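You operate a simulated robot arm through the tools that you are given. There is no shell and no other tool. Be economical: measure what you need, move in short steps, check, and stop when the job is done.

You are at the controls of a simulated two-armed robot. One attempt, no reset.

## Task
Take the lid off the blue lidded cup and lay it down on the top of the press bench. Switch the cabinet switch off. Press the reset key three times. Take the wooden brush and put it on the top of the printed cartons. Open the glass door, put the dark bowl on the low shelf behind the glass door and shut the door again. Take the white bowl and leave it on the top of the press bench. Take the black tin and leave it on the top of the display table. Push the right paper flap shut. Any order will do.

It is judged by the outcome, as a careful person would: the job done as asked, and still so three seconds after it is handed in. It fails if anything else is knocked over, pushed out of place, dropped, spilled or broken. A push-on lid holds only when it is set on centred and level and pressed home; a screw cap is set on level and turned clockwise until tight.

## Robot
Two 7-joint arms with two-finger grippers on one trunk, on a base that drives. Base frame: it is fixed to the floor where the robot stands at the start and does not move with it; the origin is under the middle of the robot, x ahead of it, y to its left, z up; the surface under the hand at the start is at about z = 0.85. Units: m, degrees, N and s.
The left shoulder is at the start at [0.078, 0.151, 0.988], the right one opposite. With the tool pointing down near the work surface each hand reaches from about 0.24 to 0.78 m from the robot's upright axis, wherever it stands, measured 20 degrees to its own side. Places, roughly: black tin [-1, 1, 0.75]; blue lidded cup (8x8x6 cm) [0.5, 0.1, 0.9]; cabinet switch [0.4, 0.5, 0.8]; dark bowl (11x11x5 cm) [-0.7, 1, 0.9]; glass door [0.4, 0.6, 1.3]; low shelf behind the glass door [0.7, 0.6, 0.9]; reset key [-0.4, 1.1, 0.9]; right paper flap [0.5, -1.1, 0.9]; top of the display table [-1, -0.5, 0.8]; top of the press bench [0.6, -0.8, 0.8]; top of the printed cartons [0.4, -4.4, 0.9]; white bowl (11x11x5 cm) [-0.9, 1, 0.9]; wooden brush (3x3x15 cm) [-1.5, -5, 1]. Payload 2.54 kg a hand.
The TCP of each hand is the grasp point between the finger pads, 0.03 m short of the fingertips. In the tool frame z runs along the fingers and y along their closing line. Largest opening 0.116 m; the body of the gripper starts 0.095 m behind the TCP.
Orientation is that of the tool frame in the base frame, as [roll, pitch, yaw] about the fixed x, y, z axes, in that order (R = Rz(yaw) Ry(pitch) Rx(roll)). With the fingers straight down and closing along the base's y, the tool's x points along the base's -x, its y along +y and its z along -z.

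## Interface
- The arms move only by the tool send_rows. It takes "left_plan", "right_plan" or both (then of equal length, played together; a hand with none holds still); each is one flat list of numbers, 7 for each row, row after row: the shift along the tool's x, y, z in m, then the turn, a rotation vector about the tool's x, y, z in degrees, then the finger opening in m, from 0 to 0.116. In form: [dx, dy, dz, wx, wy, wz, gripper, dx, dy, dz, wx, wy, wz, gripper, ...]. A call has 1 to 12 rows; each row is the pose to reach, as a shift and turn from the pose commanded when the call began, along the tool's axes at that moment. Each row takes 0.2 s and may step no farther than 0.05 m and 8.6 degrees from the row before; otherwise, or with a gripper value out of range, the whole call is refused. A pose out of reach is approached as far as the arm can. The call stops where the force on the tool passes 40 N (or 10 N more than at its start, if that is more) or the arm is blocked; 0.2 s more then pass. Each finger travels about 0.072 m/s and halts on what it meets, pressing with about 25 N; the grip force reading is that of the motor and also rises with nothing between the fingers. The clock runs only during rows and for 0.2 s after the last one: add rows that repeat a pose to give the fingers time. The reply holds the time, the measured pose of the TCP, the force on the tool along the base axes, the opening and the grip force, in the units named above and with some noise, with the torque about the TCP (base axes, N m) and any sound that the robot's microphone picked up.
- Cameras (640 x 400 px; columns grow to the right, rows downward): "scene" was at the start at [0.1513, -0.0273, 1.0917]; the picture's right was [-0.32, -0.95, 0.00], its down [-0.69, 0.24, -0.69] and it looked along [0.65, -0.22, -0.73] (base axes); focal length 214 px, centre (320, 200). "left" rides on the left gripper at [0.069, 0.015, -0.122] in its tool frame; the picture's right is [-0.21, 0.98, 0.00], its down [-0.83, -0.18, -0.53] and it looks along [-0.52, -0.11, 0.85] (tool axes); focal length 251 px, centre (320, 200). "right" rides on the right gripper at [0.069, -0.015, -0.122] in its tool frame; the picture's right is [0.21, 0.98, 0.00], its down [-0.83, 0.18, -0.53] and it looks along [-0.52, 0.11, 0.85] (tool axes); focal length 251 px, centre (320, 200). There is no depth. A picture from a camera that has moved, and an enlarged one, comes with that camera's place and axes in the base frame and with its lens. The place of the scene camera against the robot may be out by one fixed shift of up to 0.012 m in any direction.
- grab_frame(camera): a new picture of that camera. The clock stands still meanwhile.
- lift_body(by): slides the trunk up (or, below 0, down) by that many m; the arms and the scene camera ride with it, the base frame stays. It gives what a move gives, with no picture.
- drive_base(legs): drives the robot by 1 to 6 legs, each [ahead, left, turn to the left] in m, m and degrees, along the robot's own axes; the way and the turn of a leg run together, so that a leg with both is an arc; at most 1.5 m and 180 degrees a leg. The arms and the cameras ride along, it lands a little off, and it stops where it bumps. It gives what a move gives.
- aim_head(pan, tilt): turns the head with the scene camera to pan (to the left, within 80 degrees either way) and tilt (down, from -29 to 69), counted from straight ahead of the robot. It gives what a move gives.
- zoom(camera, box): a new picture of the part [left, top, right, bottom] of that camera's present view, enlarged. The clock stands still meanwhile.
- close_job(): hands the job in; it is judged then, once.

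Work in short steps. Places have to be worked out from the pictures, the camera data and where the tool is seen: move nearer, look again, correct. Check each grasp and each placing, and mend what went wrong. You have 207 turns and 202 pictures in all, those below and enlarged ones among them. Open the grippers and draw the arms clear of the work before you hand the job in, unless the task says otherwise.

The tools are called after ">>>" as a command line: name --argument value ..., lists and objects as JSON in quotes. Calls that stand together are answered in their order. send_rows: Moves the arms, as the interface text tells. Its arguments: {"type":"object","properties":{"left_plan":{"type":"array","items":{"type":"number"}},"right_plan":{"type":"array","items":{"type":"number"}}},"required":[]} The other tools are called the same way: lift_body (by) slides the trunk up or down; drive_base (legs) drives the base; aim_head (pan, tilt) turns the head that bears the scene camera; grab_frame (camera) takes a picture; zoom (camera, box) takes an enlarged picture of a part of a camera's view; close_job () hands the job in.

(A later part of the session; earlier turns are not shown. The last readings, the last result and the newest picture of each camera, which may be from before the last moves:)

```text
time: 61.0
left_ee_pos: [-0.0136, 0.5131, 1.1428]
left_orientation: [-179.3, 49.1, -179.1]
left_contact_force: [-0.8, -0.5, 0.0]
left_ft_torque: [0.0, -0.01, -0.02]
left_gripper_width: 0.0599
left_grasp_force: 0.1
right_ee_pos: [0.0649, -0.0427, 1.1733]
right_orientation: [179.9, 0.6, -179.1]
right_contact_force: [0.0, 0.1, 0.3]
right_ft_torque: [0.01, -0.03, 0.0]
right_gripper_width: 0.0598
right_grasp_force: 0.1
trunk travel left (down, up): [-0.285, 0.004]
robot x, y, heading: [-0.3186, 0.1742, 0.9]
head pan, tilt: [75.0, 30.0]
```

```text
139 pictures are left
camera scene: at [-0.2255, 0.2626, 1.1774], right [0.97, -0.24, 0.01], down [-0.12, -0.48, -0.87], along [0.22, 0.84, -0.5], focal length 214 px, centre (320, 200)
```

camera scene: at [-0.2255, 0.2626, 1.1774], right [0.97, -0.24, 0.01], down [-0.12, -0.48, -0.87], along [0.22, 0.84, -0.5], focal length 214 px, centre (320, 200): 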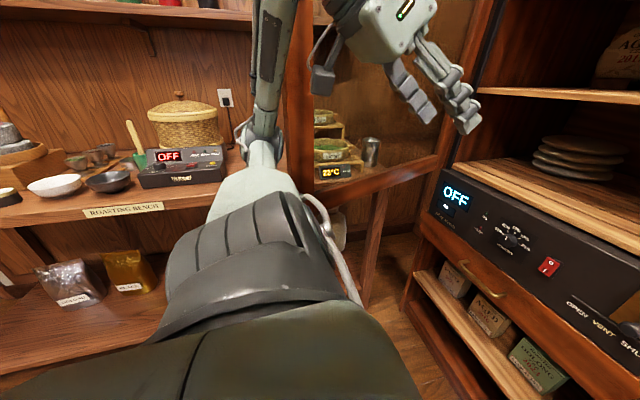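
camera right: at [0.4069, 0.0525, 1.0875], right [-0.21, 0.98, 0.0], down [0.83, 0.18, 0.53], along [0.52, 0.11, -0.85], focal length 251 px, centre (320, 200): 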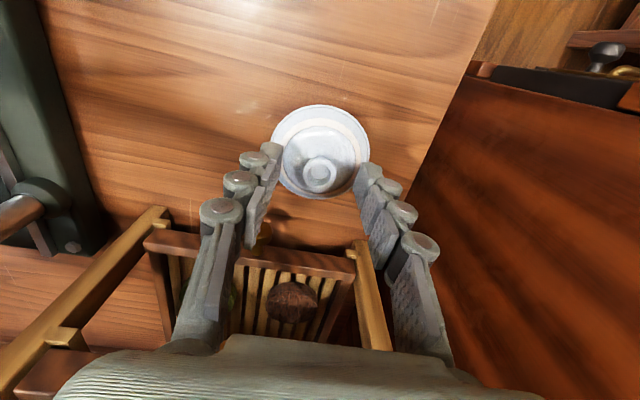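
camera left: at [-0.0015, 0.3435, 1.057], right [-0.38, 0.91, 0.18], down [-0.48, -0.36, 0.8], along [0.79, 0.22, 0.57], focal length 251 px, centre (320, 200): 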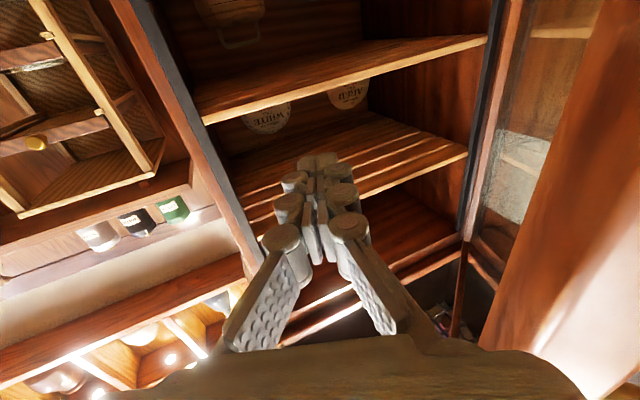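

The left elbow is against the open door. I tuck the left arm back into its start-like posture (tool down) first.

>>> send_rows --left_plan '[0.016, 0, 0.006, 0, 8.2, 0, 0.06, 0.033, -0.003, 0.012, 0, 16.4, 0, 0.06, 0.05, -0.005, 0.019, 0, 24.6, 0, 0.06, 0.066, -0.007, 0.025, 0, 32.8, 0, 0.06, 0.082, -0.008, 0.031, 0, 41, 0, 0.06, 0.099, -0.008, 0.038, 0, 49, 0, 0.06]'

>>> grab_frame --camera "scene"

```text
time: 62.6
left_ee_pos: [-0.0746, 0.5005, 1.0474]
left_orientation: [178.8, 1.8, -179.9]
left_contact_force: [-0.8, -0.5, -0.8]
left_ft_torque: [-0.01, 0.01, -0.01]
left_gripper_width: 0.0599
left_grasp_force: 0.0
right_ee_pos: [0.0502, -0.0435, 1.1786]
right_orientation: [179.6, 1.2, -178.1]
right_contact_force: [-0.4, -0.8, -0.9]
right_ft_torque: [0.0, -0.02, -0.03]
right_gripper_width: 0.0599
right_grasp_force: 0.1
trunk travel left (down, up): [-0.285, 0.004]
robot x, y, heading: [-0.321, 0.1759, 2.0]
head pan, tilt: [75.0, 30.0]
stopped in row 6 (left hand): the arm was blocked; the commanded pose is now the measured one
```

```text
138 pictures are left
camera scene: at [-0.2442, 0.2579, 1.1797], right [0.97, -0.23, 0.02], down [-0.1, -0.48, -0.87], along [0.21, 0.85, -0.49], focal length 214 px, centre (320, 200)
```

scene: 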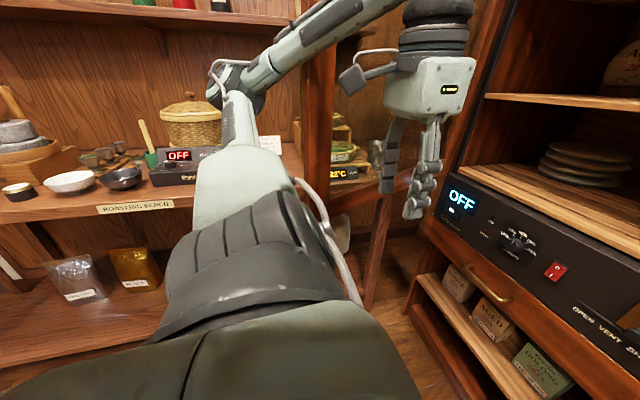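

The forearm presses on the door's edge. Driving the base to the right, away from the door.

>>> drive_base --legs '[[0.0, -0.2, 0]]'

>>> grab_frame --camera "scene"

```text
time: 65.1
left_ee_pos: [-0.0466, 0.3072, 1.0381]
left_orientation: [179.6, 0.1, -179.9]
left_contact_force: [0.5, 0.2, -0.1]
left_ft_torque: [0.03, 0.02, 0.02]
left_gripper_width: 0.0601
left_grasp_force: 0.0
right_ee_pos: [0.0746, -0.2366, 1.171]
right_orientation: [179.9, 0.1, -178.6]
right_contact_force: [0.1, 0.1, -0.7]
right_ft_torque: [0.02, 0.02, 0.0]
right_gripper_width: 0.0601
right_grasp_force: 0.1
trunk travel left (down, up): [-0.285, 0.004]
robot x, y, heading: [-0.3134, -0.0221, 1.3]
head pan, tilt: [75.0, 30.0]
```

```text
137 pictures are left
camera scene: at [-0.2175, 0.0661, 1.1768], right [0.97, -0.24, 0.0], down [-0.12, -0.49, -0.87], along [0.2, 0.84, -0.5], focal length 214 px, centre (320, 200)
```

scene: 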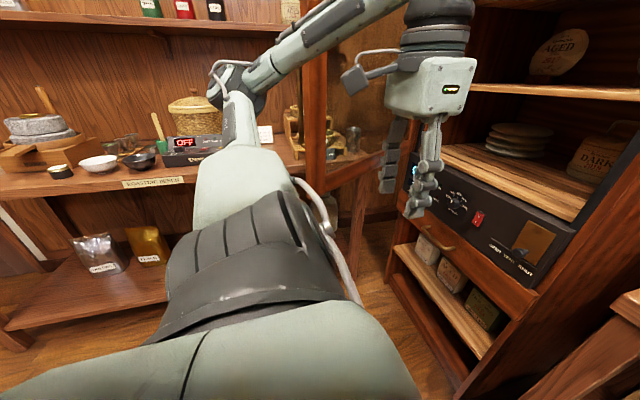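

Free now. Turn the base left 45° and look around to map the room behind/left.

>>> drive_base --legs '[[0, 0, 45]]'

>>> aim_head --pan 80 --tilt 25

>>> grab_frame --camera "scene"

>>> aim_head --pan 20 --tilt 30

>>> grab_frame --camera "scene"

```text
time: 67.6
left_ee_pos: [-0.3517, 0.4009, 1.0383]
left_orientation: [179.8, 0.2, -135.9]
left_contact_force: [0.5, -0.1, 0.9]
left_ft_torque: [-0.05, 0.01, -0.01]
left_gripper_width: 0.0603
left_grasp_force: 0.1
right_ee_pos: [0.1141, 0.0957, 1.1721]
right_orientation: [179.9, 0.2, -134.6]
right_contact_force: [0.9, -1.0, 0.0]
right_ft_torque: [0.01, 0.01, -0.01]
right_gripper_width: 0.0598
right_grasp_force: 0.0
trunk travel left (down, up): [-0.285, 0.004]
robot x, y, heading: [-0.3151, -0.0187, 45.3]
head pan, tilt: [75.0, 30.0]
```

```text
time: 68.3
left_ee_pos: [-0.351, 0.4019, 1.0383]
left_orientation: [179.7, 0.1, -135.8]
left_contact_force: [0.7, 0.4, -0.1]
left_ft_torque: [0.03, 0.01, -0.02]
left_gripper_width: 0.0601
left_grasp_force: 0.0
right_ee_pos: [0.115, 0.0939, 1.1713]
right_orientation: [-179.9, 0.1, -134.5]
right_contact_force: [-0.4, 0.2, -0.4]
right_ft_torque: [0.02, 0.02, -0.03]
right_gripper_width: 0.0599
right_grasp_force: 0.0
trunk travel left (down, up): [-0.285, 0.004]
robot x, y, heading: [-0.3165, -0.0228, 45.3]
head pan, tilt: [80.0, 25.0]
```

```text
136 pictures are left
camera scene: at [-0.3124, 0.1004, 1.1847], right [0.82, 0.58, 0.0], down [0.24, -0.34, -0.91], along [-0.52, 0.74, -0.42], focal length 214 px, centre (320, 200)
```

scene: 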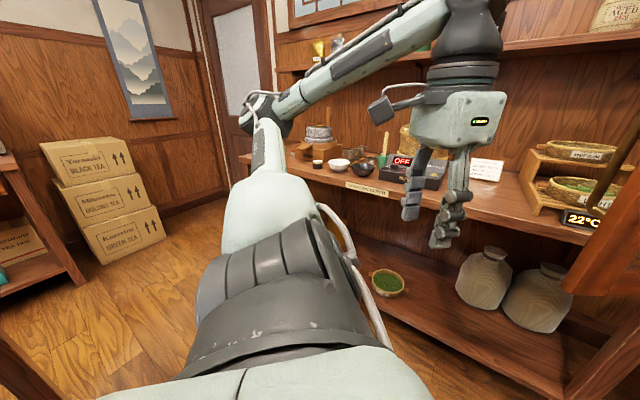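

```text
time: 69.6
left_ee_pos: [-0.3507, 0.3995, 1.0387]
left_orientation: [179.7, 0.1, -135.9]
left_contact_force: [0.6, -0.2, -0.3]
left_ft_torque: [-0.02, 0.01, 0.03]
left_gripper_width: 0.06
left_grasp_force: 0.1
right_ee_pos: [0.1142, 0.0933, 1.1718]
right_orientation: [179.8, 0.2, -134.5]
right_contact_force: [0.6, -1.1, -0.1]
right_ft_torque: [0.03, -0.01, -0.01]
right_gripper_width: 0.06
right_grasp_force: 0.1
trunk travel left (down, up): [-0.285, 0.004]
robot x, y, heading: [-0.3118, -0.0197, 45.4]
head pan, tilt: [20.0, 30.0]
```

```text
135 pictures are left
camera scene: at [-0.2215, 0.1075, 1.1768], right [0.91, -0.42, 0.0], down [-0.21, -0.45, -0.87], along [0.36, 0.79, -0.5], focal length 214 px, centre (320, 200)
```

scene: 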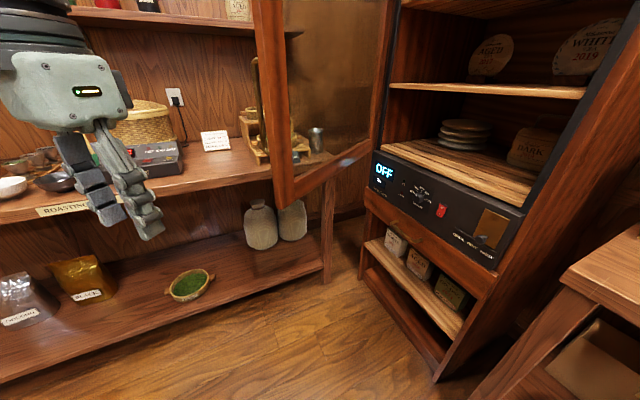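

Room is clear toward the desk. I strafe left to about (-0.65, 0.33) and then turn to face the desk (+y).

>>> drive_base --legs '[[0.01, 0.48, 0], [0, 0, 45]]'

>>> aim_head --pan 0 --tilt 35

>>> grab_frame --camera "scene"

```text
time: 76.8
left_ee_pos: [-0.9742, 0.5978, 1.0386]
left_orientation: [179.8, 0.1, -91.2]
left_contact_force: [-1.2, -0.4, -0.3]
left_ft_torque: [-0.01, -0.01, 0.0]
left_gripper_width: 0.0599
left_grasp_force: 0.1
right_ee_pos: [-0.4281, 0.7067, 1.1711]
right_orientation: [180.0, 0.1, -89.9]
right_contact_force: [-0.4, -0.1, 0.3]
right_ft_torque: [-0.03, -0.03, 0.01]
right_gripper_width: 0.0602
right_grasp_force: 0.1
trunk travel left (down, up): [-0.285, 0.004]
robot x, y, heading: [-0.6512, 0.3257, 89.7]
head pan, tilt: [20.0, 30.0]
```

```text
time: 77.6
left_ee_pos: [-0.9747, 0.5975, 1.0383]
left_orientation: [179.7, 0.1, -91.2]
left_contact_force: [-0.7, 0.8, -1.0]
left_ft_torque: [0.01, -0.03, -0.01]
left_gripper_width: 0.0599
left_grasp_force: 0.0
right_ee_pos: [-0.4279, 0.7078, 1.1714]
right_orientation: [179.9, 0.2, -89.8]
right_contact_force: [-0.3, 0.8, 0.0]
right_ft_torque: [0.01, 0.06, 0.01]
right_gripper_width: 0.0599
right_grasp_force: 0.1
trunk travel left (down, up): [-0.285, 0.004]
robot x, y, heading: [-0.6521, 0.3221, 89.9]
head pan, tilt: [0.0, 35.0]
```

```text
134 pictures are left
camera scene: at [-0.6437, 0.478, 1.169], right [1.0, 0.0, 0.0], down [0.0, -0.57, -0.82], along [0.0, 0.82, -0.57], focal length 214 px, centre (320, 200)
```

scene: 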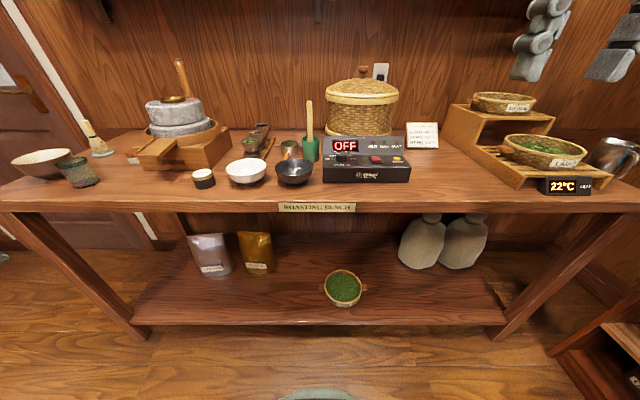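

Facing the roasting bench. Zooming on the device (reset key) and on the bowls/tin.

>>> zoom --camera "scene" --box '[300, 110, 430, 200]'

>>> zoom --camera "scene" --box '[170, 120, 330, 220]'

```text
4.44 times, centred on (365, 155) of scene
camera zoom: at [-0.6437, 0.478, 1.169], right [1.0, 0.0, 0.0], down [0.0, -0.57, -0.82], along [0.0, 0.82, -0.57], focal length 953 px, centre (120, 400)
```

zoom: 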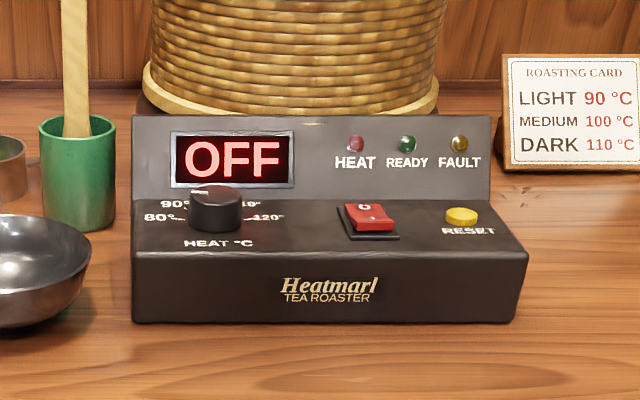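

```text
4.00 times, centred on (250, 170) of scene
camera zoom: at [-0.6437, 0.478, 1.169], right [1.0, 0.0, 0.0], down [0.0, -0.57, -0.82], along [0.0, 0.82, -0.57], focal length 858 px, centre (600, 320)
```

zoom: 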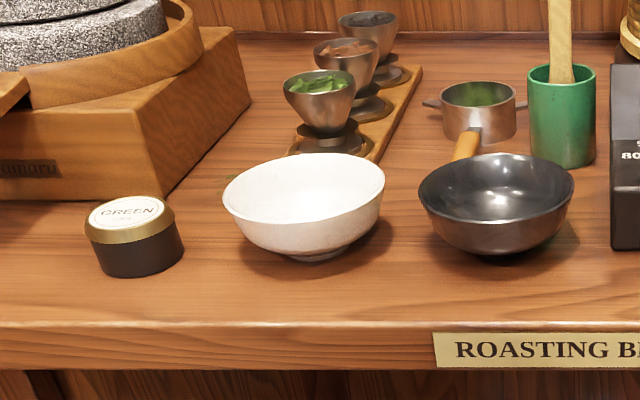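

Reset key is the yellow button at ≈(-0.404, 1.10, 0.895); desk front edge at y≈0.94. I drive 0.12 forward to have it in reach.

>>> drive_base --legs '[[0.12, 0, 0]]'

>>> send_rows --right_plan '[-0.05, -0.005, 0, 0, 0, 0, 0.03, -0.1, -0.01, 0.0, 0, 0, 0, 0.0, -0.145, -0.012, 0.02, 0, 0, 0, 0.0, -0.19, -0.015, 0.05, 0, 0, 0, 0, -0.23, -0.018, 0.09, 0, 0, 0, 0]'

>>> grab_frame --camera "right"

>>> grab_frame --camera "scene"

```text
time: 78.9
left_ee_pos: [-0.975, 0.719, 1.0369]
left_orientation: [179.8, 0.2, -91.3]
left_contact_force: [0.1, -0.8, 0.2]
left_ft_torque: [-0.03, 0.01, -0.01]
left_gripper_width: 0.06
left_grasp_force: 0.1
right_ee_pos: [-0.4266, 0.8281, 1.1719]
right_orientation: [180.0, 0.1, -89.8]
right_contact_force: [-0.1, -0.1, 0.1]
right_ft_torque: [-0.08, 0.0, 0.01]
right_gripper_width: 0.06
right_grasp_force: 0.0
trunk travel left (down, up): [-0.285, 0.004]
robot x, y, heading: [-0.6494, 0.4426, 89.6]
head pan, tilt: [0.0, 35.0]
```

```text
refused: row 1 steps farther than a row can; nothing moved
```

```text
131 pictures are left
camera right: at [-0.4117, 0.7585, 1.2938], right [-0.98, -0.22, 0.0], down [-0.18, 0.83, 0.54], along [-0.12, 0.52, -0.84], focal length 251 px, centre (320, 200)
```

right: 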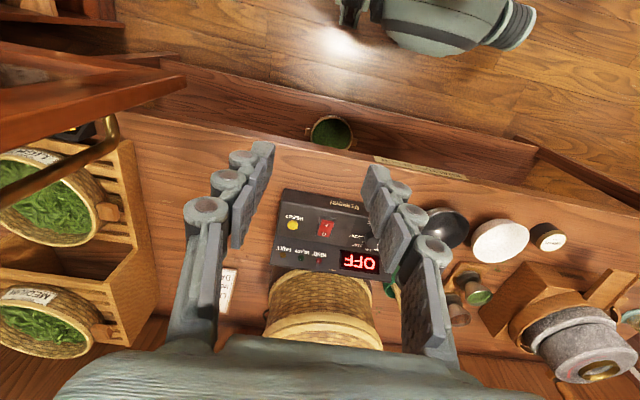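

```text
130 pictures are left
camera scene: at [-0.6436, 0.5985, 1.1688], right [1.0, 0.0, 0.0], down [0.0, -0.57, -0.82], along [0.0, 0.82, -0.57], focal length 214 px, centre (320, 200)
```

scene: 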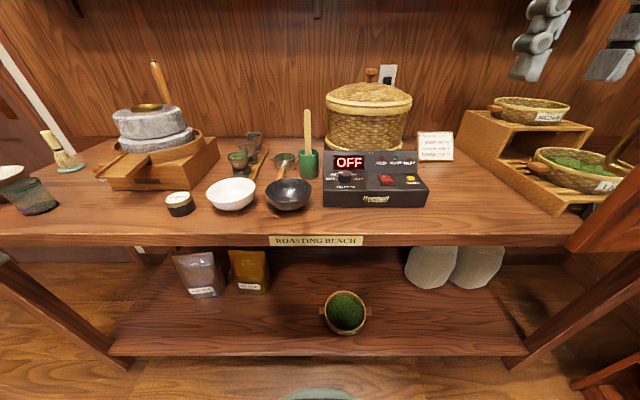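

Zooming for a finer fix on the reset key from the hand camera.

>>> zoom --camera "right" --box '[260, 180, 380, 280]'

>>> send_rows --right_plan '[-0.045, 0.0, 0, 0, 0, 0, 0.04, -0.09, 0.0, 0.0, 0, 0, 0, 0.02, -0.135, 0.0, 0.01, 0, 0, 0, 0.0, -0.18, 0.0, 0.03, 0, 0, 0, 0, -0.21, 0.0, 0.06, 0, 0, 0, 0, -0.23, 0.0, 0.09, 0, 0, 0, 0]'

>>> grab_frame --camera "right"

>>> zoom --camera "scene" --box '[320, 60, 480, 220]'

```text
4.00 times, centred on (320, 230) of right
camera zoom: at [-0.4117, 0.7585, 1.2938], right [-0.98, -0.22, 0.0], down [-0.18, 0.83, 0.54], along [-0.12, 0.52, -0.84], focal length 1006 px, centre (320, 80)
```

zoom: 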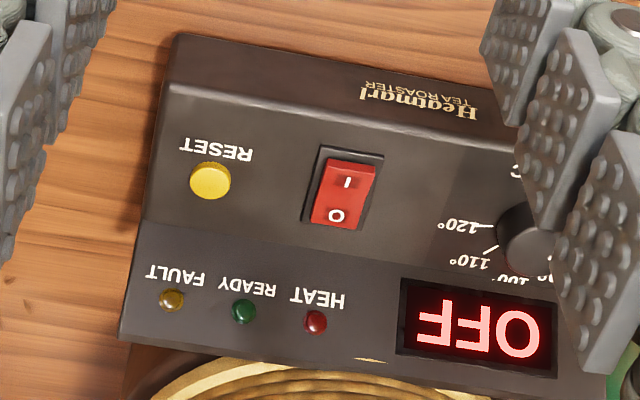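

```text
time: 80.3
left_ee_pos: [-0.9729, 0.7179, 1.0381]
left_orientation: [179.7, 0.2, -91.3]
left_contact_force: [0.2, -0.9, 0.3]
left_ft_torque: [-0.01, 0.0, 0.03]
left_gripper_width: 0.0602
left_grasp_force: 0.0
right_ee_pos: [-0.4268, 1.0563, 1.08]
right_orientation: [179.9, 0.1, -90.0]
right_contact_force: [0.5, -0.4, 0.4]
right_ft_torque: [-0.01, -0.02, 0.0]
right_gripper_width: 0.0002
right_grasp_force: 25.1
trunk travel left (down, up): [-0.285, 0.004]
robot x, y, heading: [-0.6507, 0.4448, 90.1]
head pan, tilt: [0.0, 35.0]
```

```text
128 pictures are left
camera right: at [-0.4108, 0.9866, 1.2024], right [-0.98, -0.21, 0.0], down [-0.18, 0.83, 0.54], along [-0.12, 0.52, -0.84], focal length 251 px, centre (320, 200)
```

right: 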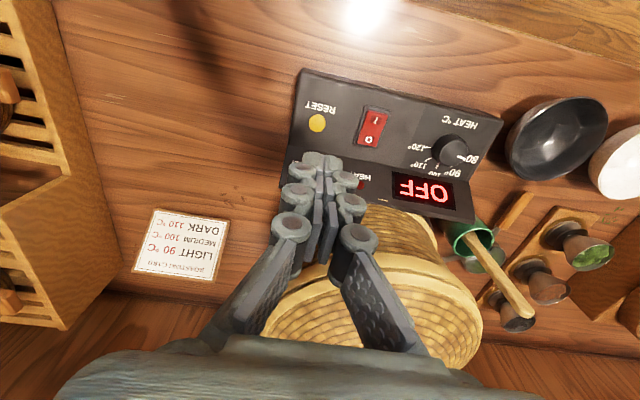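

```text
2.50 times, centred on (400, 140) of scene
camera zoom: at [-0.6435, 0.5982, 1.1689], right [1.0, 0.0, 0.0], down [0.0, -0.57, -0.82], along [0.0, 0.82, -0.57], focal length 536 px, centre (120, 350)
```

zoom: 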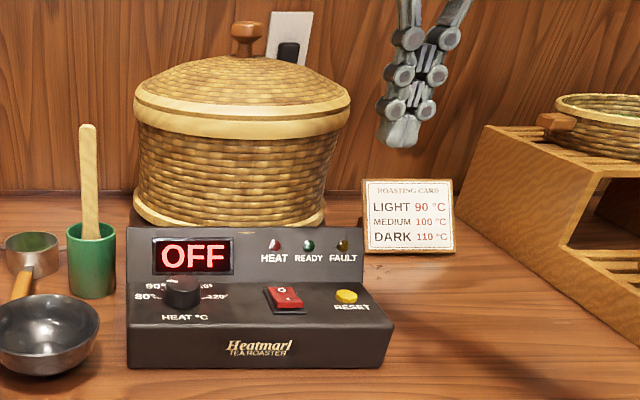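

Triangulated button: (-0.4265, 1.064, 0.910). Positioning above it, tips ~1 cm over.

>>> send_rows --right_plan '[-0.008, 0, 0.045, 0, 0, 0, 0, -0.008, 0, 0.09, 0, 0, 0, 0, -0.008, 0, 0.125, 0, 0, 0, 0]'

>>> zoom --camera "scene" --box '[340, 100, 460, 220]'

>>> grab_frame --camera "right"

```text
time: 81.1
left_ee_pos: [-0.9764, 0.7124, 1.0391]
left_orientation: [179.9, 0.5, -91.4]
left_contact_force: [0.0, 0.6, -1.0]
left_ft_torque: [-0.02, 0.0, 0.03]
left_gripper_width: 0.0602
left_grasp_force: 0.0
right_ee_pos: [-0.4294, 1.0611, 0.9637]
right_orientation: [-179.9, 0.6, -90.1]
right_contact_force: [0.0, 0.1, -0.8]
right_ft_torque: [-0.02, 0.04, -0.04]
right_gripper_width: 0.0
right_grasp_force: 25.7
trunk travel left (down, up): [-0.285, 0.004]
robot x, y, heading: [-0.6515, 0.4439, 89.8]
head pan, tilt: [0.0, 35.0]
```

```text
3.33 times, centred on (400, 160) of scene
camera zoom: at [-0.6467, 0.5908, 1.1702], right [1.0, 0.0, 0.0], down [0.0, -0.57, -0.82], along [0.0, 0.82, -0.57], focal length 715 px, centre (53, 333)
```

zoom: 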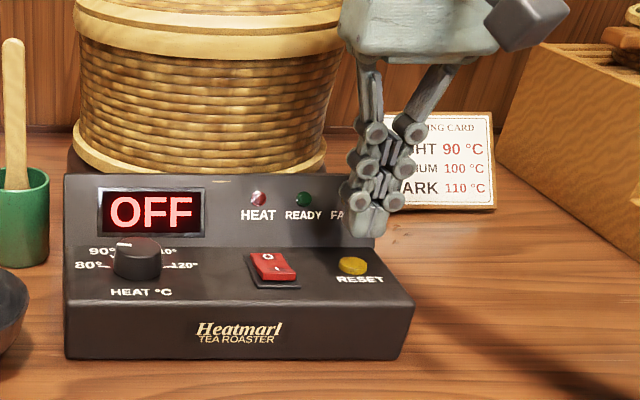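

```text
125 pictures are left
camera right: at [-0.4148, 0.9897, 1.0853], right [-0.98, -0.21, 0.0], down [-0.18, 0.82, 0.54], along [-0.11, 0.53, -0.84], focal length 251 px, centre (320, 200)
```

right: 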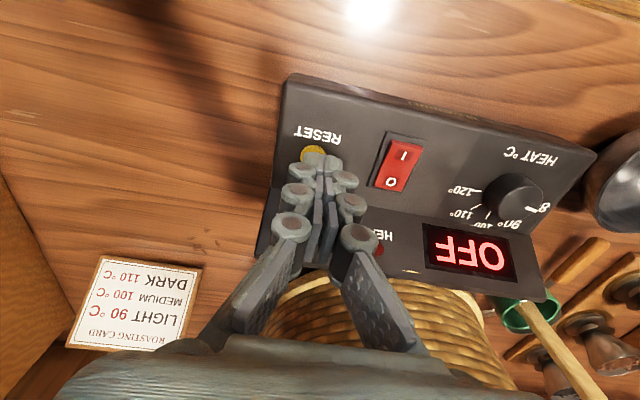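

Aligned within a few mm. Pressing down in small steps (first press).

>>> send_rows --right_plan '[0.002, 0, 0.01, 0, 0, 0, 0, 0.002, 0, 0.016, 0, 0, 0, 0, 0.002, 0, 0.02, 0, 0, 0, 0, 0.002, 0, 0.024, 0, 0, 0, 0, 0.002, 0, 0.028, 0, 0, 0, 0, 0.002, 0, 0.032, 0, 0, 0, 0]'

>>> zoom --camera "scene" --box '[340, 100, 460, 220]'

```text
time: 82.5
left_ee_pos: [-0.9755, 0.7135, 1.0396]
left_orientation: [179.9, 0.5, -91.3]
left_contact_force: [0.1, -0.5, 0.4]
left_ft_torque: [-0.01, 0.01, 0.02]
left_gripper_width: 0.0599
left_grasp_force: 0.0
right_ee_pos: [-0.4293, 1.0607, 0.9305]
right_orientation: [-179.9, 0.5, -90.0]
right_contact_force: [1.6, -0.4, 4.9]
right_ft_torque: [0.04, -0.06, -0.02]
right_gripper_width: 0.0062
right_grasp_force: 28.7
trunk travel left (down, up): [-0.285, 0.004]
robot x, y, heading: [-0.6524, 0.4442, 89.9]
head pan, tilt: [0.0, 35.0]
heard: click
```

```text
3.33 times, centred on (400, 160) of scene
camera zoom: at [-0.6457, 0.5928, 1.1699], right [1.0, 0.0, 0.0], down [0.0, -0.57, -0.82], along [0.0, 0.82, -0.57], focal length 715 px, centre (53, 333)
```

zoom: 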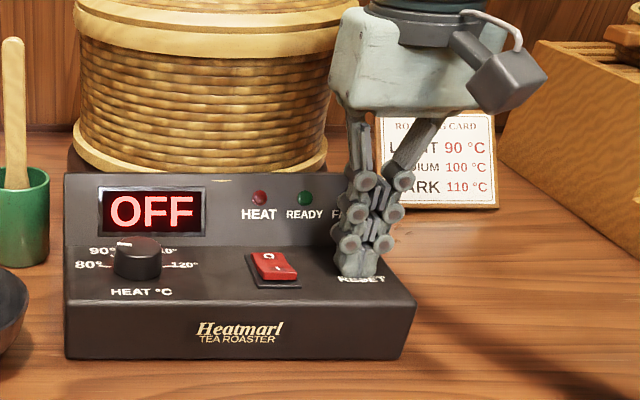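

One click heard. Releasing 15 mm.

>>> send_rows --right_plan '[0, 0, -0.008, 0, 0, 0, 0, 0, 0, -0.016, 0, 0, 0, 0, 0, 0, -0.016, 0, 0, 0, 0]'

>>> send_rows --right_plan '[0, 0, 0.008, 0, 0, 0, 0, 0, 0, 0.012, 0, 0, 0, 0, 0, 0, 0.016, 0, 0, 0, 0]'

```text
time: 83.3
left_ee_pos: [-0.9736, 0.7136, 1.0389]
left_orientation: [179.6, 0.6, -91.3]
left_contact_force: [0.6, 0.5, -0.1]
left_ft_torque: [-0.02, 0.04, 0.03]
left_gripper_width: 0.0599
left_grasp_force: 0.0
right_ee_pos: [-0.4263, 1.0578, 0.9426]
right_orientation: [180.0, 0.2, -90.1]
right_contact_force: [0.4, 1.3, 0.6]
right_ft_torque: [0.02, -0.01, -0.01]
right_gripper_width: 0.0
right_grasp_force: 28.8
trunk travel left (down, up): [-0.285, 0.004]
robot x, y, heading: [-0.6539, 0.4393, 89.9]
head pan, tilt: [0.0, 35.0]
```

```text
time: 84.1
left_ee_pos: [-0.9765, 0.7122, 1.0405]
left_orientation: [179.8, 0.6, -91.1]
left_contact_force: [-0.1, 0.4, 0.4]
left_ft_torque: [-0.03, 0.03, 0.04]
left_gripper_width: 0.0599
left_grasp_force: 0.1
right_ee_pos: [-0.4303, 1.059, 0.9324]
right_orientation: [180.0, 0.7, -89.9]
right_contact_force: [-0.3, 0.0, 1.4]
right_ft_torque: [0.04, 0.01, 0.0]
right_gripper_width: 0.0058
right_grasp_force: 28.6
trunk travel left (down, up): [-0.285, 0.004]
robot x, y, heading: [-0.6519, 0.4409, 90.2]
head pan, tilt: [0.0, 35.0]
heard: click
```

Second click. Release (a little higher), then third press.

>>> send_rows --right_plan '[0, 0, -0.01, 0, 0, 0, 0, 0, 0, -0.02, 0, 0, 0, 0, 0, 0, -0.02, 0, 0, 0, 0]'

>>> send_rows --right_plan '[0, 0, 0.012, 0, 0, 0, 0, 0, 0, 0.016, 0, 0, 0, 0, 0, 0, 0.02, 0, 0, 0, 0]'

```text
time: 84.9
left_ee_pos: [-0.9716, 0.7112, 1.0407]
left_orientation: [179.7, 0.6, -91.3]
left_contact_force: [-0.5, 1.5, 0.6]
left_ft_torque: [0.0, -0.02, 0.0]
left_gripper_width: 0.0598
left_grasp_force: 0.0
right_ee_pos: [-0.425, 1.0564, 0.946]
right_orientation: [179.9, 0.2, -90.1]
right_contact_force: [0.4, 0.3, 0.2]
right_ft_torque: [-0.01, 0.0, 0.03]
right_gripper_width: 0.0
right_grasp_force: 28.6
trunk travel left (down, up): [-0.285, 0.004]
robot x, y, heading: [-0.6528, 0.4416, 89.9]
head pan, tilt: [0.0, 35.0]
```

```text
time: 85.7
left_ee_pos: [-0.9763, 0.7117, 1.0414]
left_orientation: [179.9, 0.6, -91.1]
left_contact_force: [-0.1, -0.3, 0.2]
left_ft_torque: [0.02, 0.02, 0.03]
left_gripper_width: 0.0602
left_grasp_force: 0.2
right_ee_pos: [-0.4306, 1.0584, 0.9316]
right_orientation: [180.0, 0.7, -89.9]
right_contact_force: [0.8, 1.1, 1.6]
right_ft_torque: [0.01, -0.04, 0.03]
right_gripper_width: 0.006
right_grasp_force: 28.4
trunk travel left (down, up): [-0.285, 0.004]
robot x, y, heading: [-0.6482, 0.4428, 90.2]
head pan, tilt: [0.0, 35.0]
heard: click
```

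Three clicks in total. Raising the right hand and moving it over toward the white bowl, gripper fully open, to look from above.

>>> send_rows --right_plan '[0, 0, -0.045, 0, 0, 0, 0, 0, 0, -0.09, 0, 0, 0, 0, 0, 0, -0.135, 0, 0, 0, 0, 0.02, 0, -0.175, 0, 0, 0, 0.0, 0.05, 0.03, -0.18, 0, 0, 0, 0.03, 0.07, 0.07, -0.18, 0, 0, 0, 0.06, 0.08, 0.115, -0.18, 0, 0, 0, 0.09, 0.08, 0.16, -0.18, 0, 0, 0, 0.116, 0.07, 0.2, -0.18, 0, 0, 0, 0.116, 0.06, 0.245, -0.18, 0, 0, 0, 0.116, 0.05, 0.29, -0.18, 0, 0, 0, 0.116, 0.05, 0.335, -0.18, 0, 0, 0, 0.116]'

>>> grab_frame --camera "right"

>>> grab_frame --camera "scene"

```text
time: 88.3
left_ee_pos: [-0.9742, 0.7177, 1.0377]
left_orientation: [179.7, 0.1, -91.4]
left_contact_force: [0.2, 0.4, -0.1]
left_ft_torque: [-0.04, -0.01, 0.03]
left_gripper_width: 0.0602
left_grasp_force: 0.1
right_ee_pos: [-0.7643, 1.0115, 1.1061]
right_orientation: [-180.0, 0.1, -89.9]
right_contact_force: [-0.2, 0.5, -0.2]
right_ft_torque: [-0.01, 0.03, 0.02]
right_gripper_width: 0.1159
right_grasp_force: 0.1
trunk travel left (down, up): [-0.285, 0.004]
robot x, y, heading: [-0.6495, 0.4362, 90.1]
head pan, tilt: [0.0, 35.0]
```

```text
123 pictures are left
camera right: at [-0.7487, 0.9421, 1.2291], right [-0.98, -0.22, 0.0], down [-0.18, 0.82, 0.54], along [-0.12, 0.52, -0.84], focal length 251 px, centre (320, 200)
```

right: 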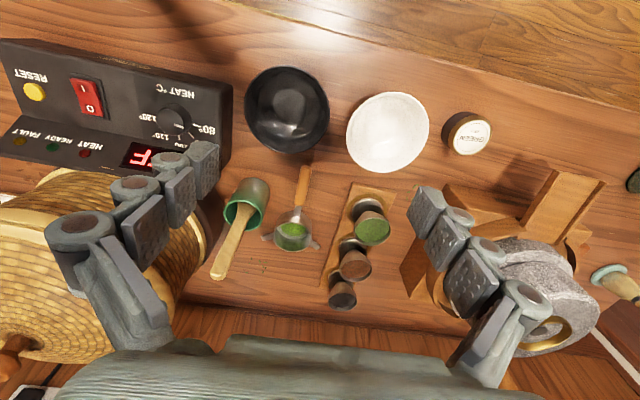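

```text
122 pictures are left
camera scene: at [-0.6445, 0.5974, 1.169], right [1.0, 0.0, 0.0], down [0.0, -0.57, -0.82], along [0.0, 0.82, -0.57], focal length 214 px, centre (320, 200)
```

scene: 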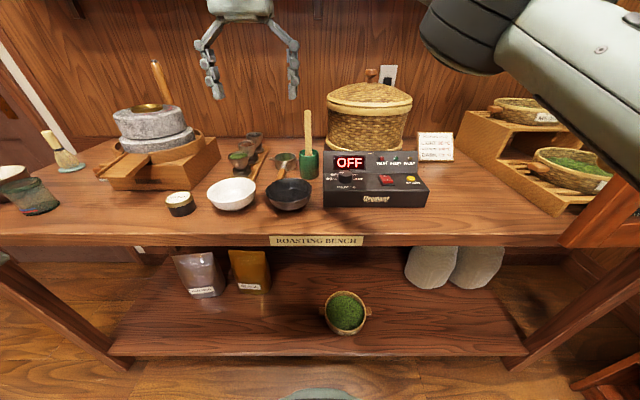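

White bowl's rim centre ≈(-0.861, 1.022, 0.893). Centring above it and lowering to z≈0.99 for a check.

>>> send_rows --right_plan '[-0.005, 0.045, 0, 0, 0, 0, 0.116, -0.01, 0.09, 0.01, 0, 0, 0, 0.116, -0.01, 0.097, 0.05, 0, 0, 0, 0.116, -0.01, 0.097, 0.09, 0, 0, 0, 0.116, -0.01, 0.097, 0.116, 0, 0, 0, 0.116]'

>>> grab_frame --camera "right"

>>> zoom --camera "scene" --box '[150, 90, 310, 230]'

```text
time: 89.5
left_ee_pos: [-0.9746, 0.7183, 1.0385]
left_orientation: [179.6, 0.1, -91.3]
left_contact_force: [0.1, -0.4, 0.8]
left_ft_torque: [0.0, 0.0, 0.0]
left_gripper_width: 0.0599
left_grasp_force: 0.0
right_ee_pos: [-0.8568, 1.0236, 0.9904]
right_orientation: [179.8, 0.1, -89.9]
right_contact_force: [-0.4, 0.3, 0.0]
right_ft_torque: [0.0, 0.04, 0.02]
right_gripper_width: 0.1161
right_grasp_force: 0.0
right hand out of reach, approached as far as the arm can: row 2, 3, 4
trunk travel left (down, up): [-0.285, 0.004]
robot x, y, heading: [-0.6506, 0.4438, 90.0]
head pan, tilt: [0.0, 35.0]
```

```text
121 pictures are left
camera right: at [-0.8402, 0.9538, 1.1122], right [-0.98, -0.22, 0.0], down [-0.18, 0.82, 0.54], along [-0.12, 0.52, -0.84], focal length 251 px, centre (320, 200)
```

right: 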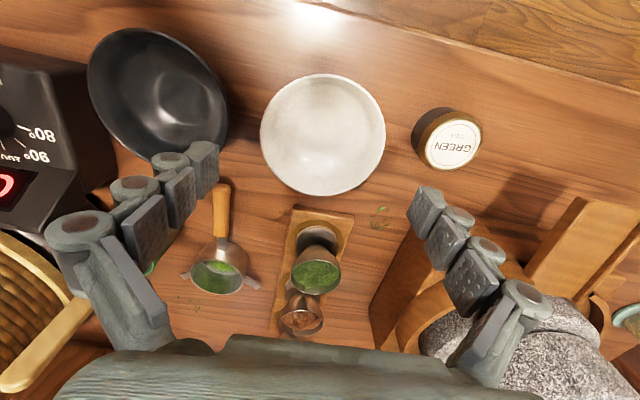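

```text
2.86 times, centred on (230, 160) of scene
camera zoom: at [-0.6436, 0.5977, 1.169], right [1.0, 0.0, 0.0], down [0.0, -0.57, -0.82], along [0.0, 0.82, -0.57], focal length 613 px, centre (577, 314)
```

zoom: 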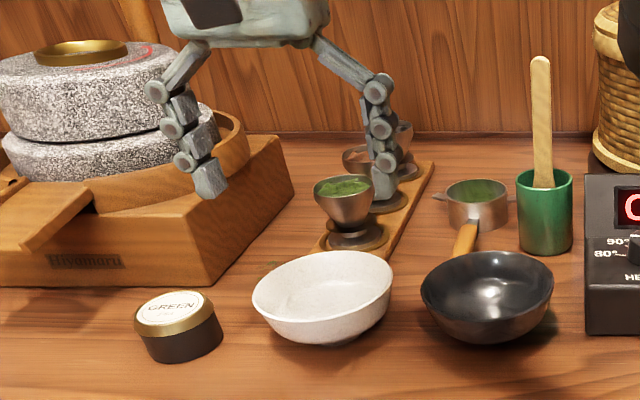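

Rim Ø≈0.111 vs opening 0.116: tight. Correct by 2 mm and lower so the tips are just above the rim, then check alignment.

>>> send_rows --right_plan '[0.002, 0.002, 0.03, 0, 0, 0, 0.116, 0.002, 0.002, 0.055, 0, 0, 0, 0.116]'

>>> grab_frame --camera "right"

>>> zoom --camera "scene" --box '[170, 130, 290, 230]'

```text
time: 90.1
left_ee_pos: [-0.974, 0.7175, 1.0382]
left_orientation: [179.8, 0.1, -91.2]
left_contact_force: [-1.1, 0.5, -1.0]
left_ft_torque: [0.02, -0.01, -0.02]
left_gripper_width: 0.0602
left_grasp_force: 0.0
right_ee_pos: [-0.8612, 1.0216, 0.9335]
right_orientation: [179.9, 0.2, -89.9]
right_contact_force: [0.2, -0.7, 0.1]
right_ft_torque: [0.01, 0.01, 0.02]
right_gripper_width: 0.1158
right_grasp_force: 0.1
trunk travel left (down, up): [-0.285, 0.004]
robot x, y, heading: [-0.6513, 0.4426, 89.8]
head pan, tilt: [0.0, 35.0]
```

```text
119 pictures are left
camera right: at [-0.8452, 0.9524, 1.0559], right [-0.98, -0.22, 0.0], down [-0.18, 0.82, 0.54], along [-0.12, 0.52, -0.84], focal length 251 px, centre (320, 200)
```

right: 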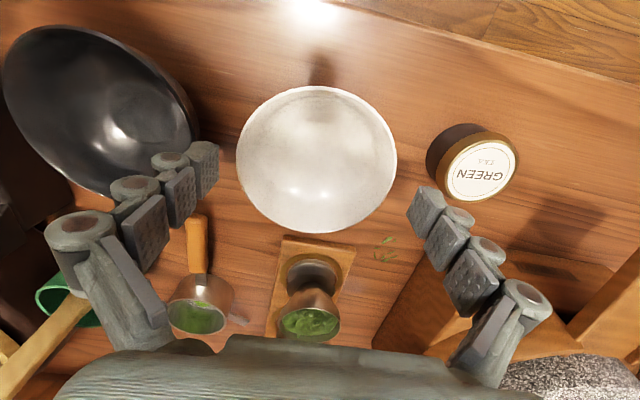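

```text
4.00 times, centred on (230, 180) of scene
camera zoom: at [-0.6437, 0.5978, 1.169], right [1.0, 0.0, 0.0], down [0.0, -0.57, -0.82], along [0.0, 0.82, -0.57], focal length 858 px, centre (680, 280)
```

zoom: 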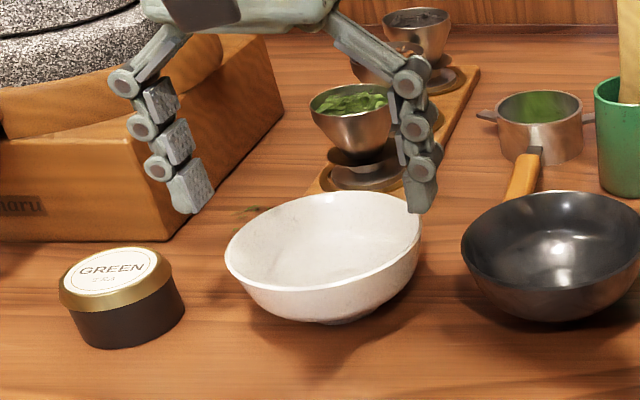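

Bowl centre is ~3 mm nearer and 2 mm to +x of the TCP axis. Correct and lower 12 mm, then check for contact.

>>> send_rows --right_plan '[0.0035, -0.002, 0.0, 0, 0, 0, 0.116, 0.0035, -0.002, 0.006, 0, 0, 0, 0.116, 0.0035, -0.002, 0.012, 0, 0, 0, 0.116, 0.0035, -0.002, 0.016, 0, 0, 0, 0.116]'

>>> grab_frame --camera "right"

>>> zoom --camera "scene" --box '[170, 130, 290, 230]'

```text
time: 91.1
left_ee_pos: [-0.9737, 0.7181, 1.0384]
left_orientation: [179.6, 0.1, -91.3]
left_contact_force: [0.6, 0.2, 0.5]
left_ft_torque: [-0.02, 0.0, -0.01]
left_gripper_width: 0.0599
left_grasp_force: 0.2
right_ee_pos: [-0.8596, 1.0176, 0.9179]
right_orientation: [179.9, 0.2, -90.1]
right_contact_force: [-0.2, -0.2, -0.5]
right_ft_torque: [0.02, -0.03, 0.0]
right_gripper_width: 0.116
right_grasp_force: 0.0
trunk travel left (down, up): [-0.285, 0.004]
robot x, y, heading: [-0.6513, 0.4418, 89.7]
head pan, tilt: [0.0, 35.0]
```

```text
117 pictures are left
camera right: at [-0.8443, 0.9488, 1.0403], right [-0.98, -0.22, 0.0], down [-0.18, 0.82, 0.54], along [-0.12, 0.52, -0.84], focal length 251 px, centre (320, 200)
```

right: 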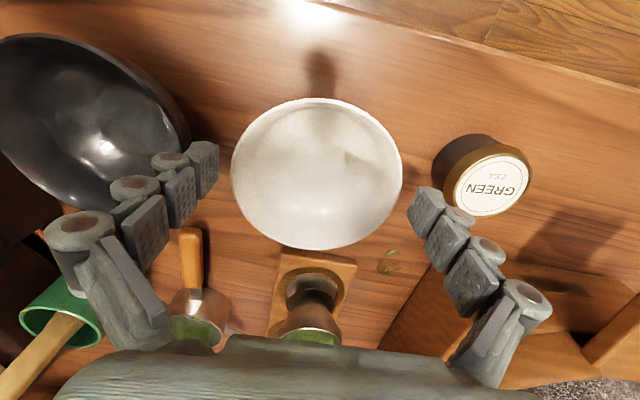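

```text
4.00 times, centred on (230, 180) of scene
camera zoom: at [-0.6436, 0.5977, 1.169], right [1.0, 0.0, 0.0], down [0.0, -0.57, -0.82], along [0.0, 0.82, -0.57], focal length 858 px, centre (680, 280)
```

zoom: 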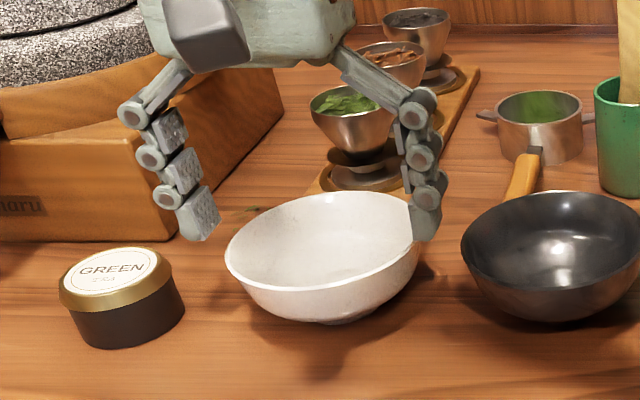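

Fingers look a bit too far left (−x); shift +3.5 mm while slightly raised, then lower again.

>>> send_rows --right_plan '[0, 0, -0.008, 0, 0, 0, 0.116, 0, -0.0035, -0.008, 0, 0, 0, 0.116, 0, -0.0035, 0.0, 0, 0, 0, 0.116, 0, -0.0035, 0.005, 0, 0, 0, 0.116, 0, -0.0035, 0.009, 0, 0, 0, 0.116]'

>>> zoom --camera "right" --box '[180, 70, 460, 270]'

>>> zoom --camera "scene" --box '[190, 150, 270, 220]'

```text
time: 92.3
left_ee_pos: [-0.9743, 0.718, 1.0384]
left_orientation: [179.7, 0.2, -91.2]
left_contact_force: [-0.1, 0.4, 0.6]
left_ft_torque: [0.02, 0.01, 0.0]
left_gripper_width: 0.0603
left_grasp_force: 0.1
right_ee_pos: [-0.8563, 1.0183, 0.9093]
right_orientation: [179.9, 0.1, -89.9]
right_contact_force: [-0.2, 0.1, -0.7]
right_ft_torque: [0.03, 0.02, -0.01]
right_gripper_width: 0.1159
right_grasp_force: 0.0
trunk travel left (down, up): [-0.285, 0.004]
robot x, y, heading: [-0.6528, 0.4414, 90.1]
head pan, tilt: [0.0, 35.0]
```

```text
2.00 times, centred on (320, 170) of right
camera zoom: at [-0.8407, 0.9485, 1.0319], right [-0.98, -0.22, 0.0], down [-0.18, 0.82, 0.54], along [-0.12, 0.52, -0.84], focal length 503 px, centre (320, 260)
```

zoom: 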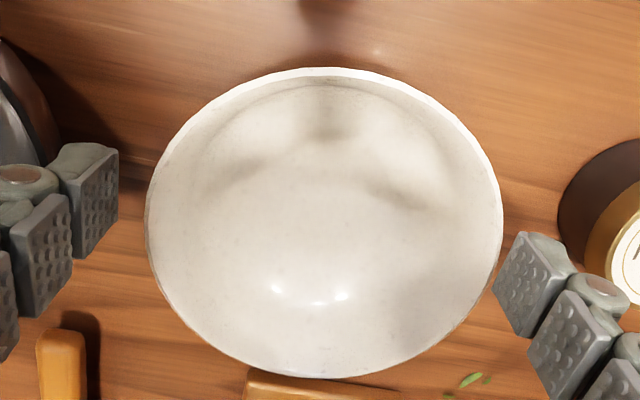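

```text
5.71 times, centred on (230, 185) of scene
camera zoom: at [-0.6436, 0.5977, 1.169], right [1.0, 0.0, 0.0], down [0.0, -0.57, -0.82], along [0.0, 0.82, -0.57], focal length 1226 px, centre (834, 286)
```

zoom: 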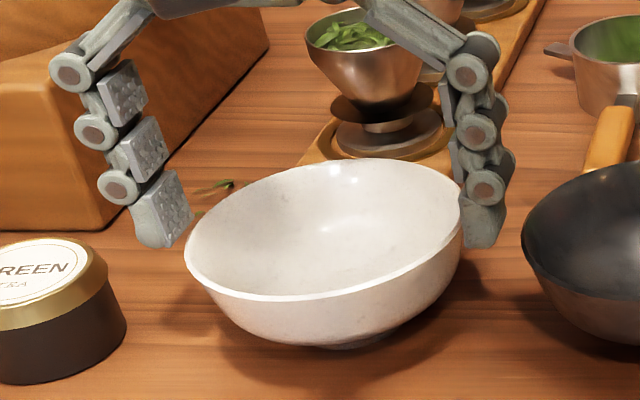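

Fingers straddle the rim without contact. Lower 7 mm more and close.

>>> send_rows --right_plan '[0, 0, 0.004, 0, 0, 0, 0.116, 0, 0, 0.007, 0, 0, 0, 0.116, 0, 0, 0.007, 0, 0, 0, 0.105, 0, 0, 0.007, 0, 0, 0, 0.09, 0, 0, 0.007, 0, 0, 0, 0.09]'

>>> zoom --camera "scene" --box '[170, 130, 290, 230]'

```text
time: 93.5
left_ee_pos: [-0.9739, 0.7182, 1.038]
left_orientation: [179.6, 0.2, -91.3]
left_contact_force: [-0.7, -0.3, -0.9]
left_ft_torque: [0.04, -0.01, -0.02]
left_gripper_width: 0.0601
left_grasp_force: 0.1
right_ee_pos: [-0.8553, 1.0178, 0.9035]
right_orientation: [179.9, 0.1, -90.0]
right_contact_force: [0.6, -0.4, 3.5]
right_ft_torque: [0.04, -0.12, 0.04]
right_gripper_width: 0.1085
right_grasp_force: 25.3
trunk travel left (down, up): [-0.285, 0.004]
robot x, y, heading: [-0.6485, 0.4424, 89.8]
head pan, tilt: [0.0, 35.0]
```

```text
4.00 times, centred on (230, 180) of scene
camera zoom: at [-0.6434, 0.5974, 1.169], right [1.0, 0.0, 0.0], down [0.0, -0.57, -0.82], along [0.0, 0.82, -0.57], focal length 858 px, centre (680, 280)
```

zoom: 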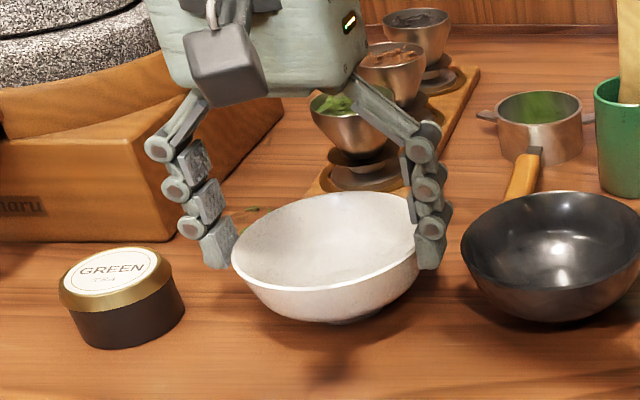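

Gripped at 0.1085. Lifting slowly.

>>> send_rows --right_plan '[0, 0, -0.01, 0, 0, 0, 0.09, 0, 0, -0.025, 0, 0, 0, 0.09, 0, 0, -0.05, 0, 0, 0, 0.09, 0, 0, -0.08, 0, 0, 0, 0.09, 0, 0, -0.12, 0, 0, 0, 0.09]'

>>> grab_frame --camera "scene"

```text
time: 94.7
left_ee_pos: [-0.9732, 0.7184, 1.0384]
left_orientation: [179.7, 0.2, -91.3]
left_contact_force: [0.8, -0.1, 0.5]
left_ft_torque: [-0.03, 0.0, -0.05]
left_gripper_width: 0.0598
left_grasp_force: 0.1
right_ee_pos: [-0.8533, 1.0179, 1.0122]
right_orientation: [179.9, 0.1, -89.9]
right_contact_force: [0.0, 0.4, -1.4]
right_ft_torque: [-0.03, 0.03, -0.03]
right_gripper_width: 0.1083
right_grasp_force: 25.1
right hand out of reach, approached as far as the arm can: row 5
trunk travel left (down, up): [-0.285, 0.004]
robot x, y, heading: [-0.6498, 0.4437, 89.7]
head pan, tilt: [0.0, 35.0]
```

```text
112 pictures are left
camera scene: at [-0.6434, 0.5977, 1.1689], right [1.0, 0.0, 0.0], down [0.0, -0.57, -0.82], along [0.0, 0.82, -0.57], focal length 214 px, centre (320, 200)
```

scene: 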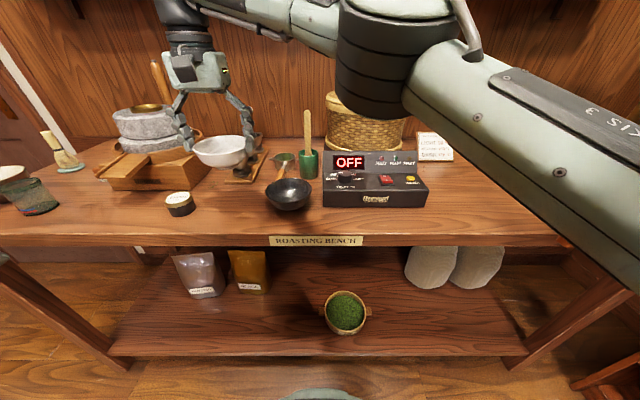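

White bowl is held level. Carrying it back and to the right, clear of things.

>>> send_rows --right_plan '[0.03, -0.03, -0.01, 0, 0, 0, 0.09, 0.06, -0.06, -0.02, 0, 0, 0, 0.09, 0.09, -0.095, -0.03, 0, 0, 0, 0.09, 0.12, -0.13, -0.04, 0, 0, 0, 0.09, 0.15, -0.165, -0.05, 0, 0, 0, 0.09, 0.17, -0.205, -0.06, 0, 0, 0, 0.09, 0.18, -0.25, -0.06, 0, 0, 0, 0.09, 0.19, -0.295, -0.06, 0, 0, 0, 0.09, 0.2, -0.34, -0.06, 0, 0, 0, 0.09, 0.2, -0.385, -0.06, 0, 0, 0, 0.09]'

>>> grab_frame --camera "scene"

```text
time: 96.9
left_ee_pos: [-0.9734, 0.7176, 1.0389]
left_orientation: [179.7, 0.2, -91.3]
left_contact_force: [-0.6, -0.2, 0.2]
left_ft_torque: [0.02, 0.0, -0.02]
left_gripper_width: 0.0602
left_grasp_force: 0.0
right_ee_pos: [-0.4659, 0.8167, 1.0707]
right_orientation: [179.9, 0.1, -89.8]
right_contact_force: [-0.1, -0.6, -2.0]
right_ft_torque: [-0.03, 0.02, 0.01]
right_gripper_width: 0.1081
right_grasp_force: 25.1
trunk travel left (down, up): [-0.285, 0.004]
robot x, y, heading: [-0.652, 0.4436, 90.1]
head pan, tilt: [0.0, 35.0]
```

```text
111 pictures are left
camera scene: at [-0.6433, 0.5974, 1.169], right [1.0, 0.0, 0.0], down [0.0, -0.57, -0.82], along [0.0, 0.82, -0.57], focal length 214 px, centre (320, 200)
```

scene: 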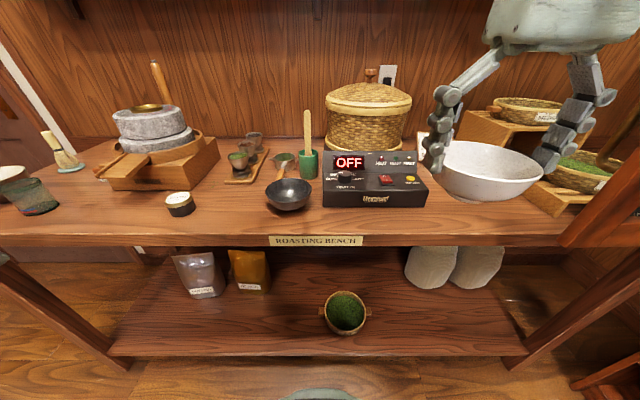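

Now the left hand for the dark bowl: tilt 60° forward and move to a pre-grasp pose behind it, fully open.

>>> send_rows --left_plan '[-0.02, -0.032, -0.02, 0, -7.5, 0, 0.08, -0.045, -0.064, -0.03, 0, -15, 0, 0.095, -0.07, -0.096, -0.03, 0, -22.5, 0, 0.11, -0.095, -0.128, -0.03, 0, -30, 0, 0.116, -0.12, -0.16, -0.025, 0, -37.5, 0, 0.116, -0.145, -0.192, -0.015, 0, -45, 0, 0.116, -0.165, -0.222, 0.0, 0, -52.5, 0, 0.116, -0.18, -0.247, 0.02, 0, -60, 0, 0.116]'

>>> grab_frame --camera "left"

>>> grab_frame --camera "scene"

```text
time: 98.7
left_ee_pos: [-0.7181, 0.9083, 1.0274]
left_orientation: [179.4, 60.3, -91.6]
left_contact_force: [0.0, 1.3, -3.0]
left_ft_torque: [0.22, -0.02, -0.01]
left_gripper_width: 0.1155
left_grasp_force: 0.0
left hand out of reach, approached as far as the arm can: row 7, 8
right_ee_pos: [-0.4677, 0.8186, 1.0694]
right_orientation: [179.9, 0.0, -89.9]
right_contact_force: [0.0, 1.0, -2.1]
right_ft_torque: [-0.06, -0.02, -0.06]
right_gripper_width: 0.1079
right_grasp_force: 25.1
trunk travel left (down, up): [-0.285, 0.004]
robot x, y, heading: [-0.6501, 0.441, 89.9]
head pan, tilt: [0.0, 35.0]
```

```text
110 pictures are left
camera left: at [-0.7347, 0.7686, 1.0284], right [-0.97, 0.13, 0.19], down [0.18, -0.06, 0.98], along [0.14, 0.99, 0.03], focal length 251 px, centre (320, 200)
```

left: 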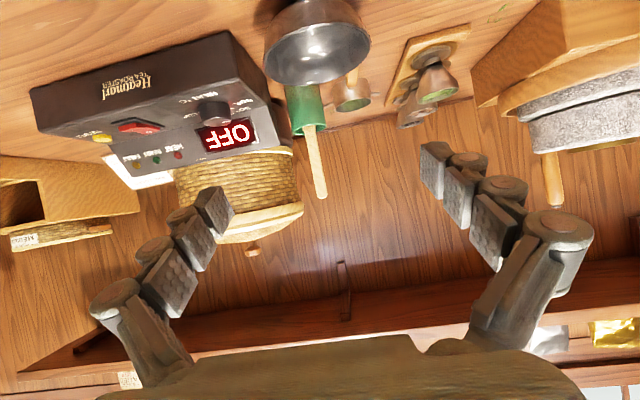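

```text
109 pictures are left
camera scene: at [-0.6439, 0.5993, 1.1684], right [1.0, 0.0, 0.0], down [0.0, -0.57, -0.82], along [0.0, 0.82, -0.57], focal length 214 px, centre (320, 200)
```

scene: 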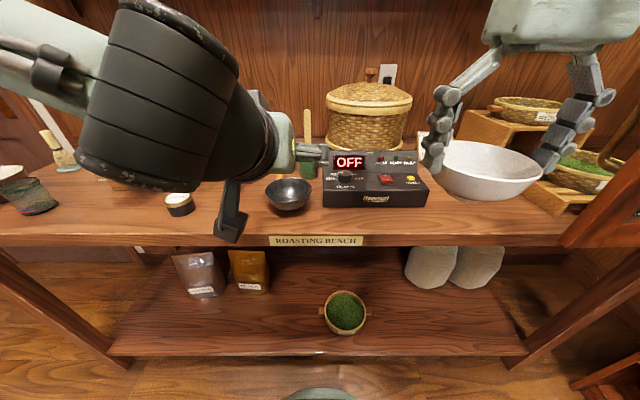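

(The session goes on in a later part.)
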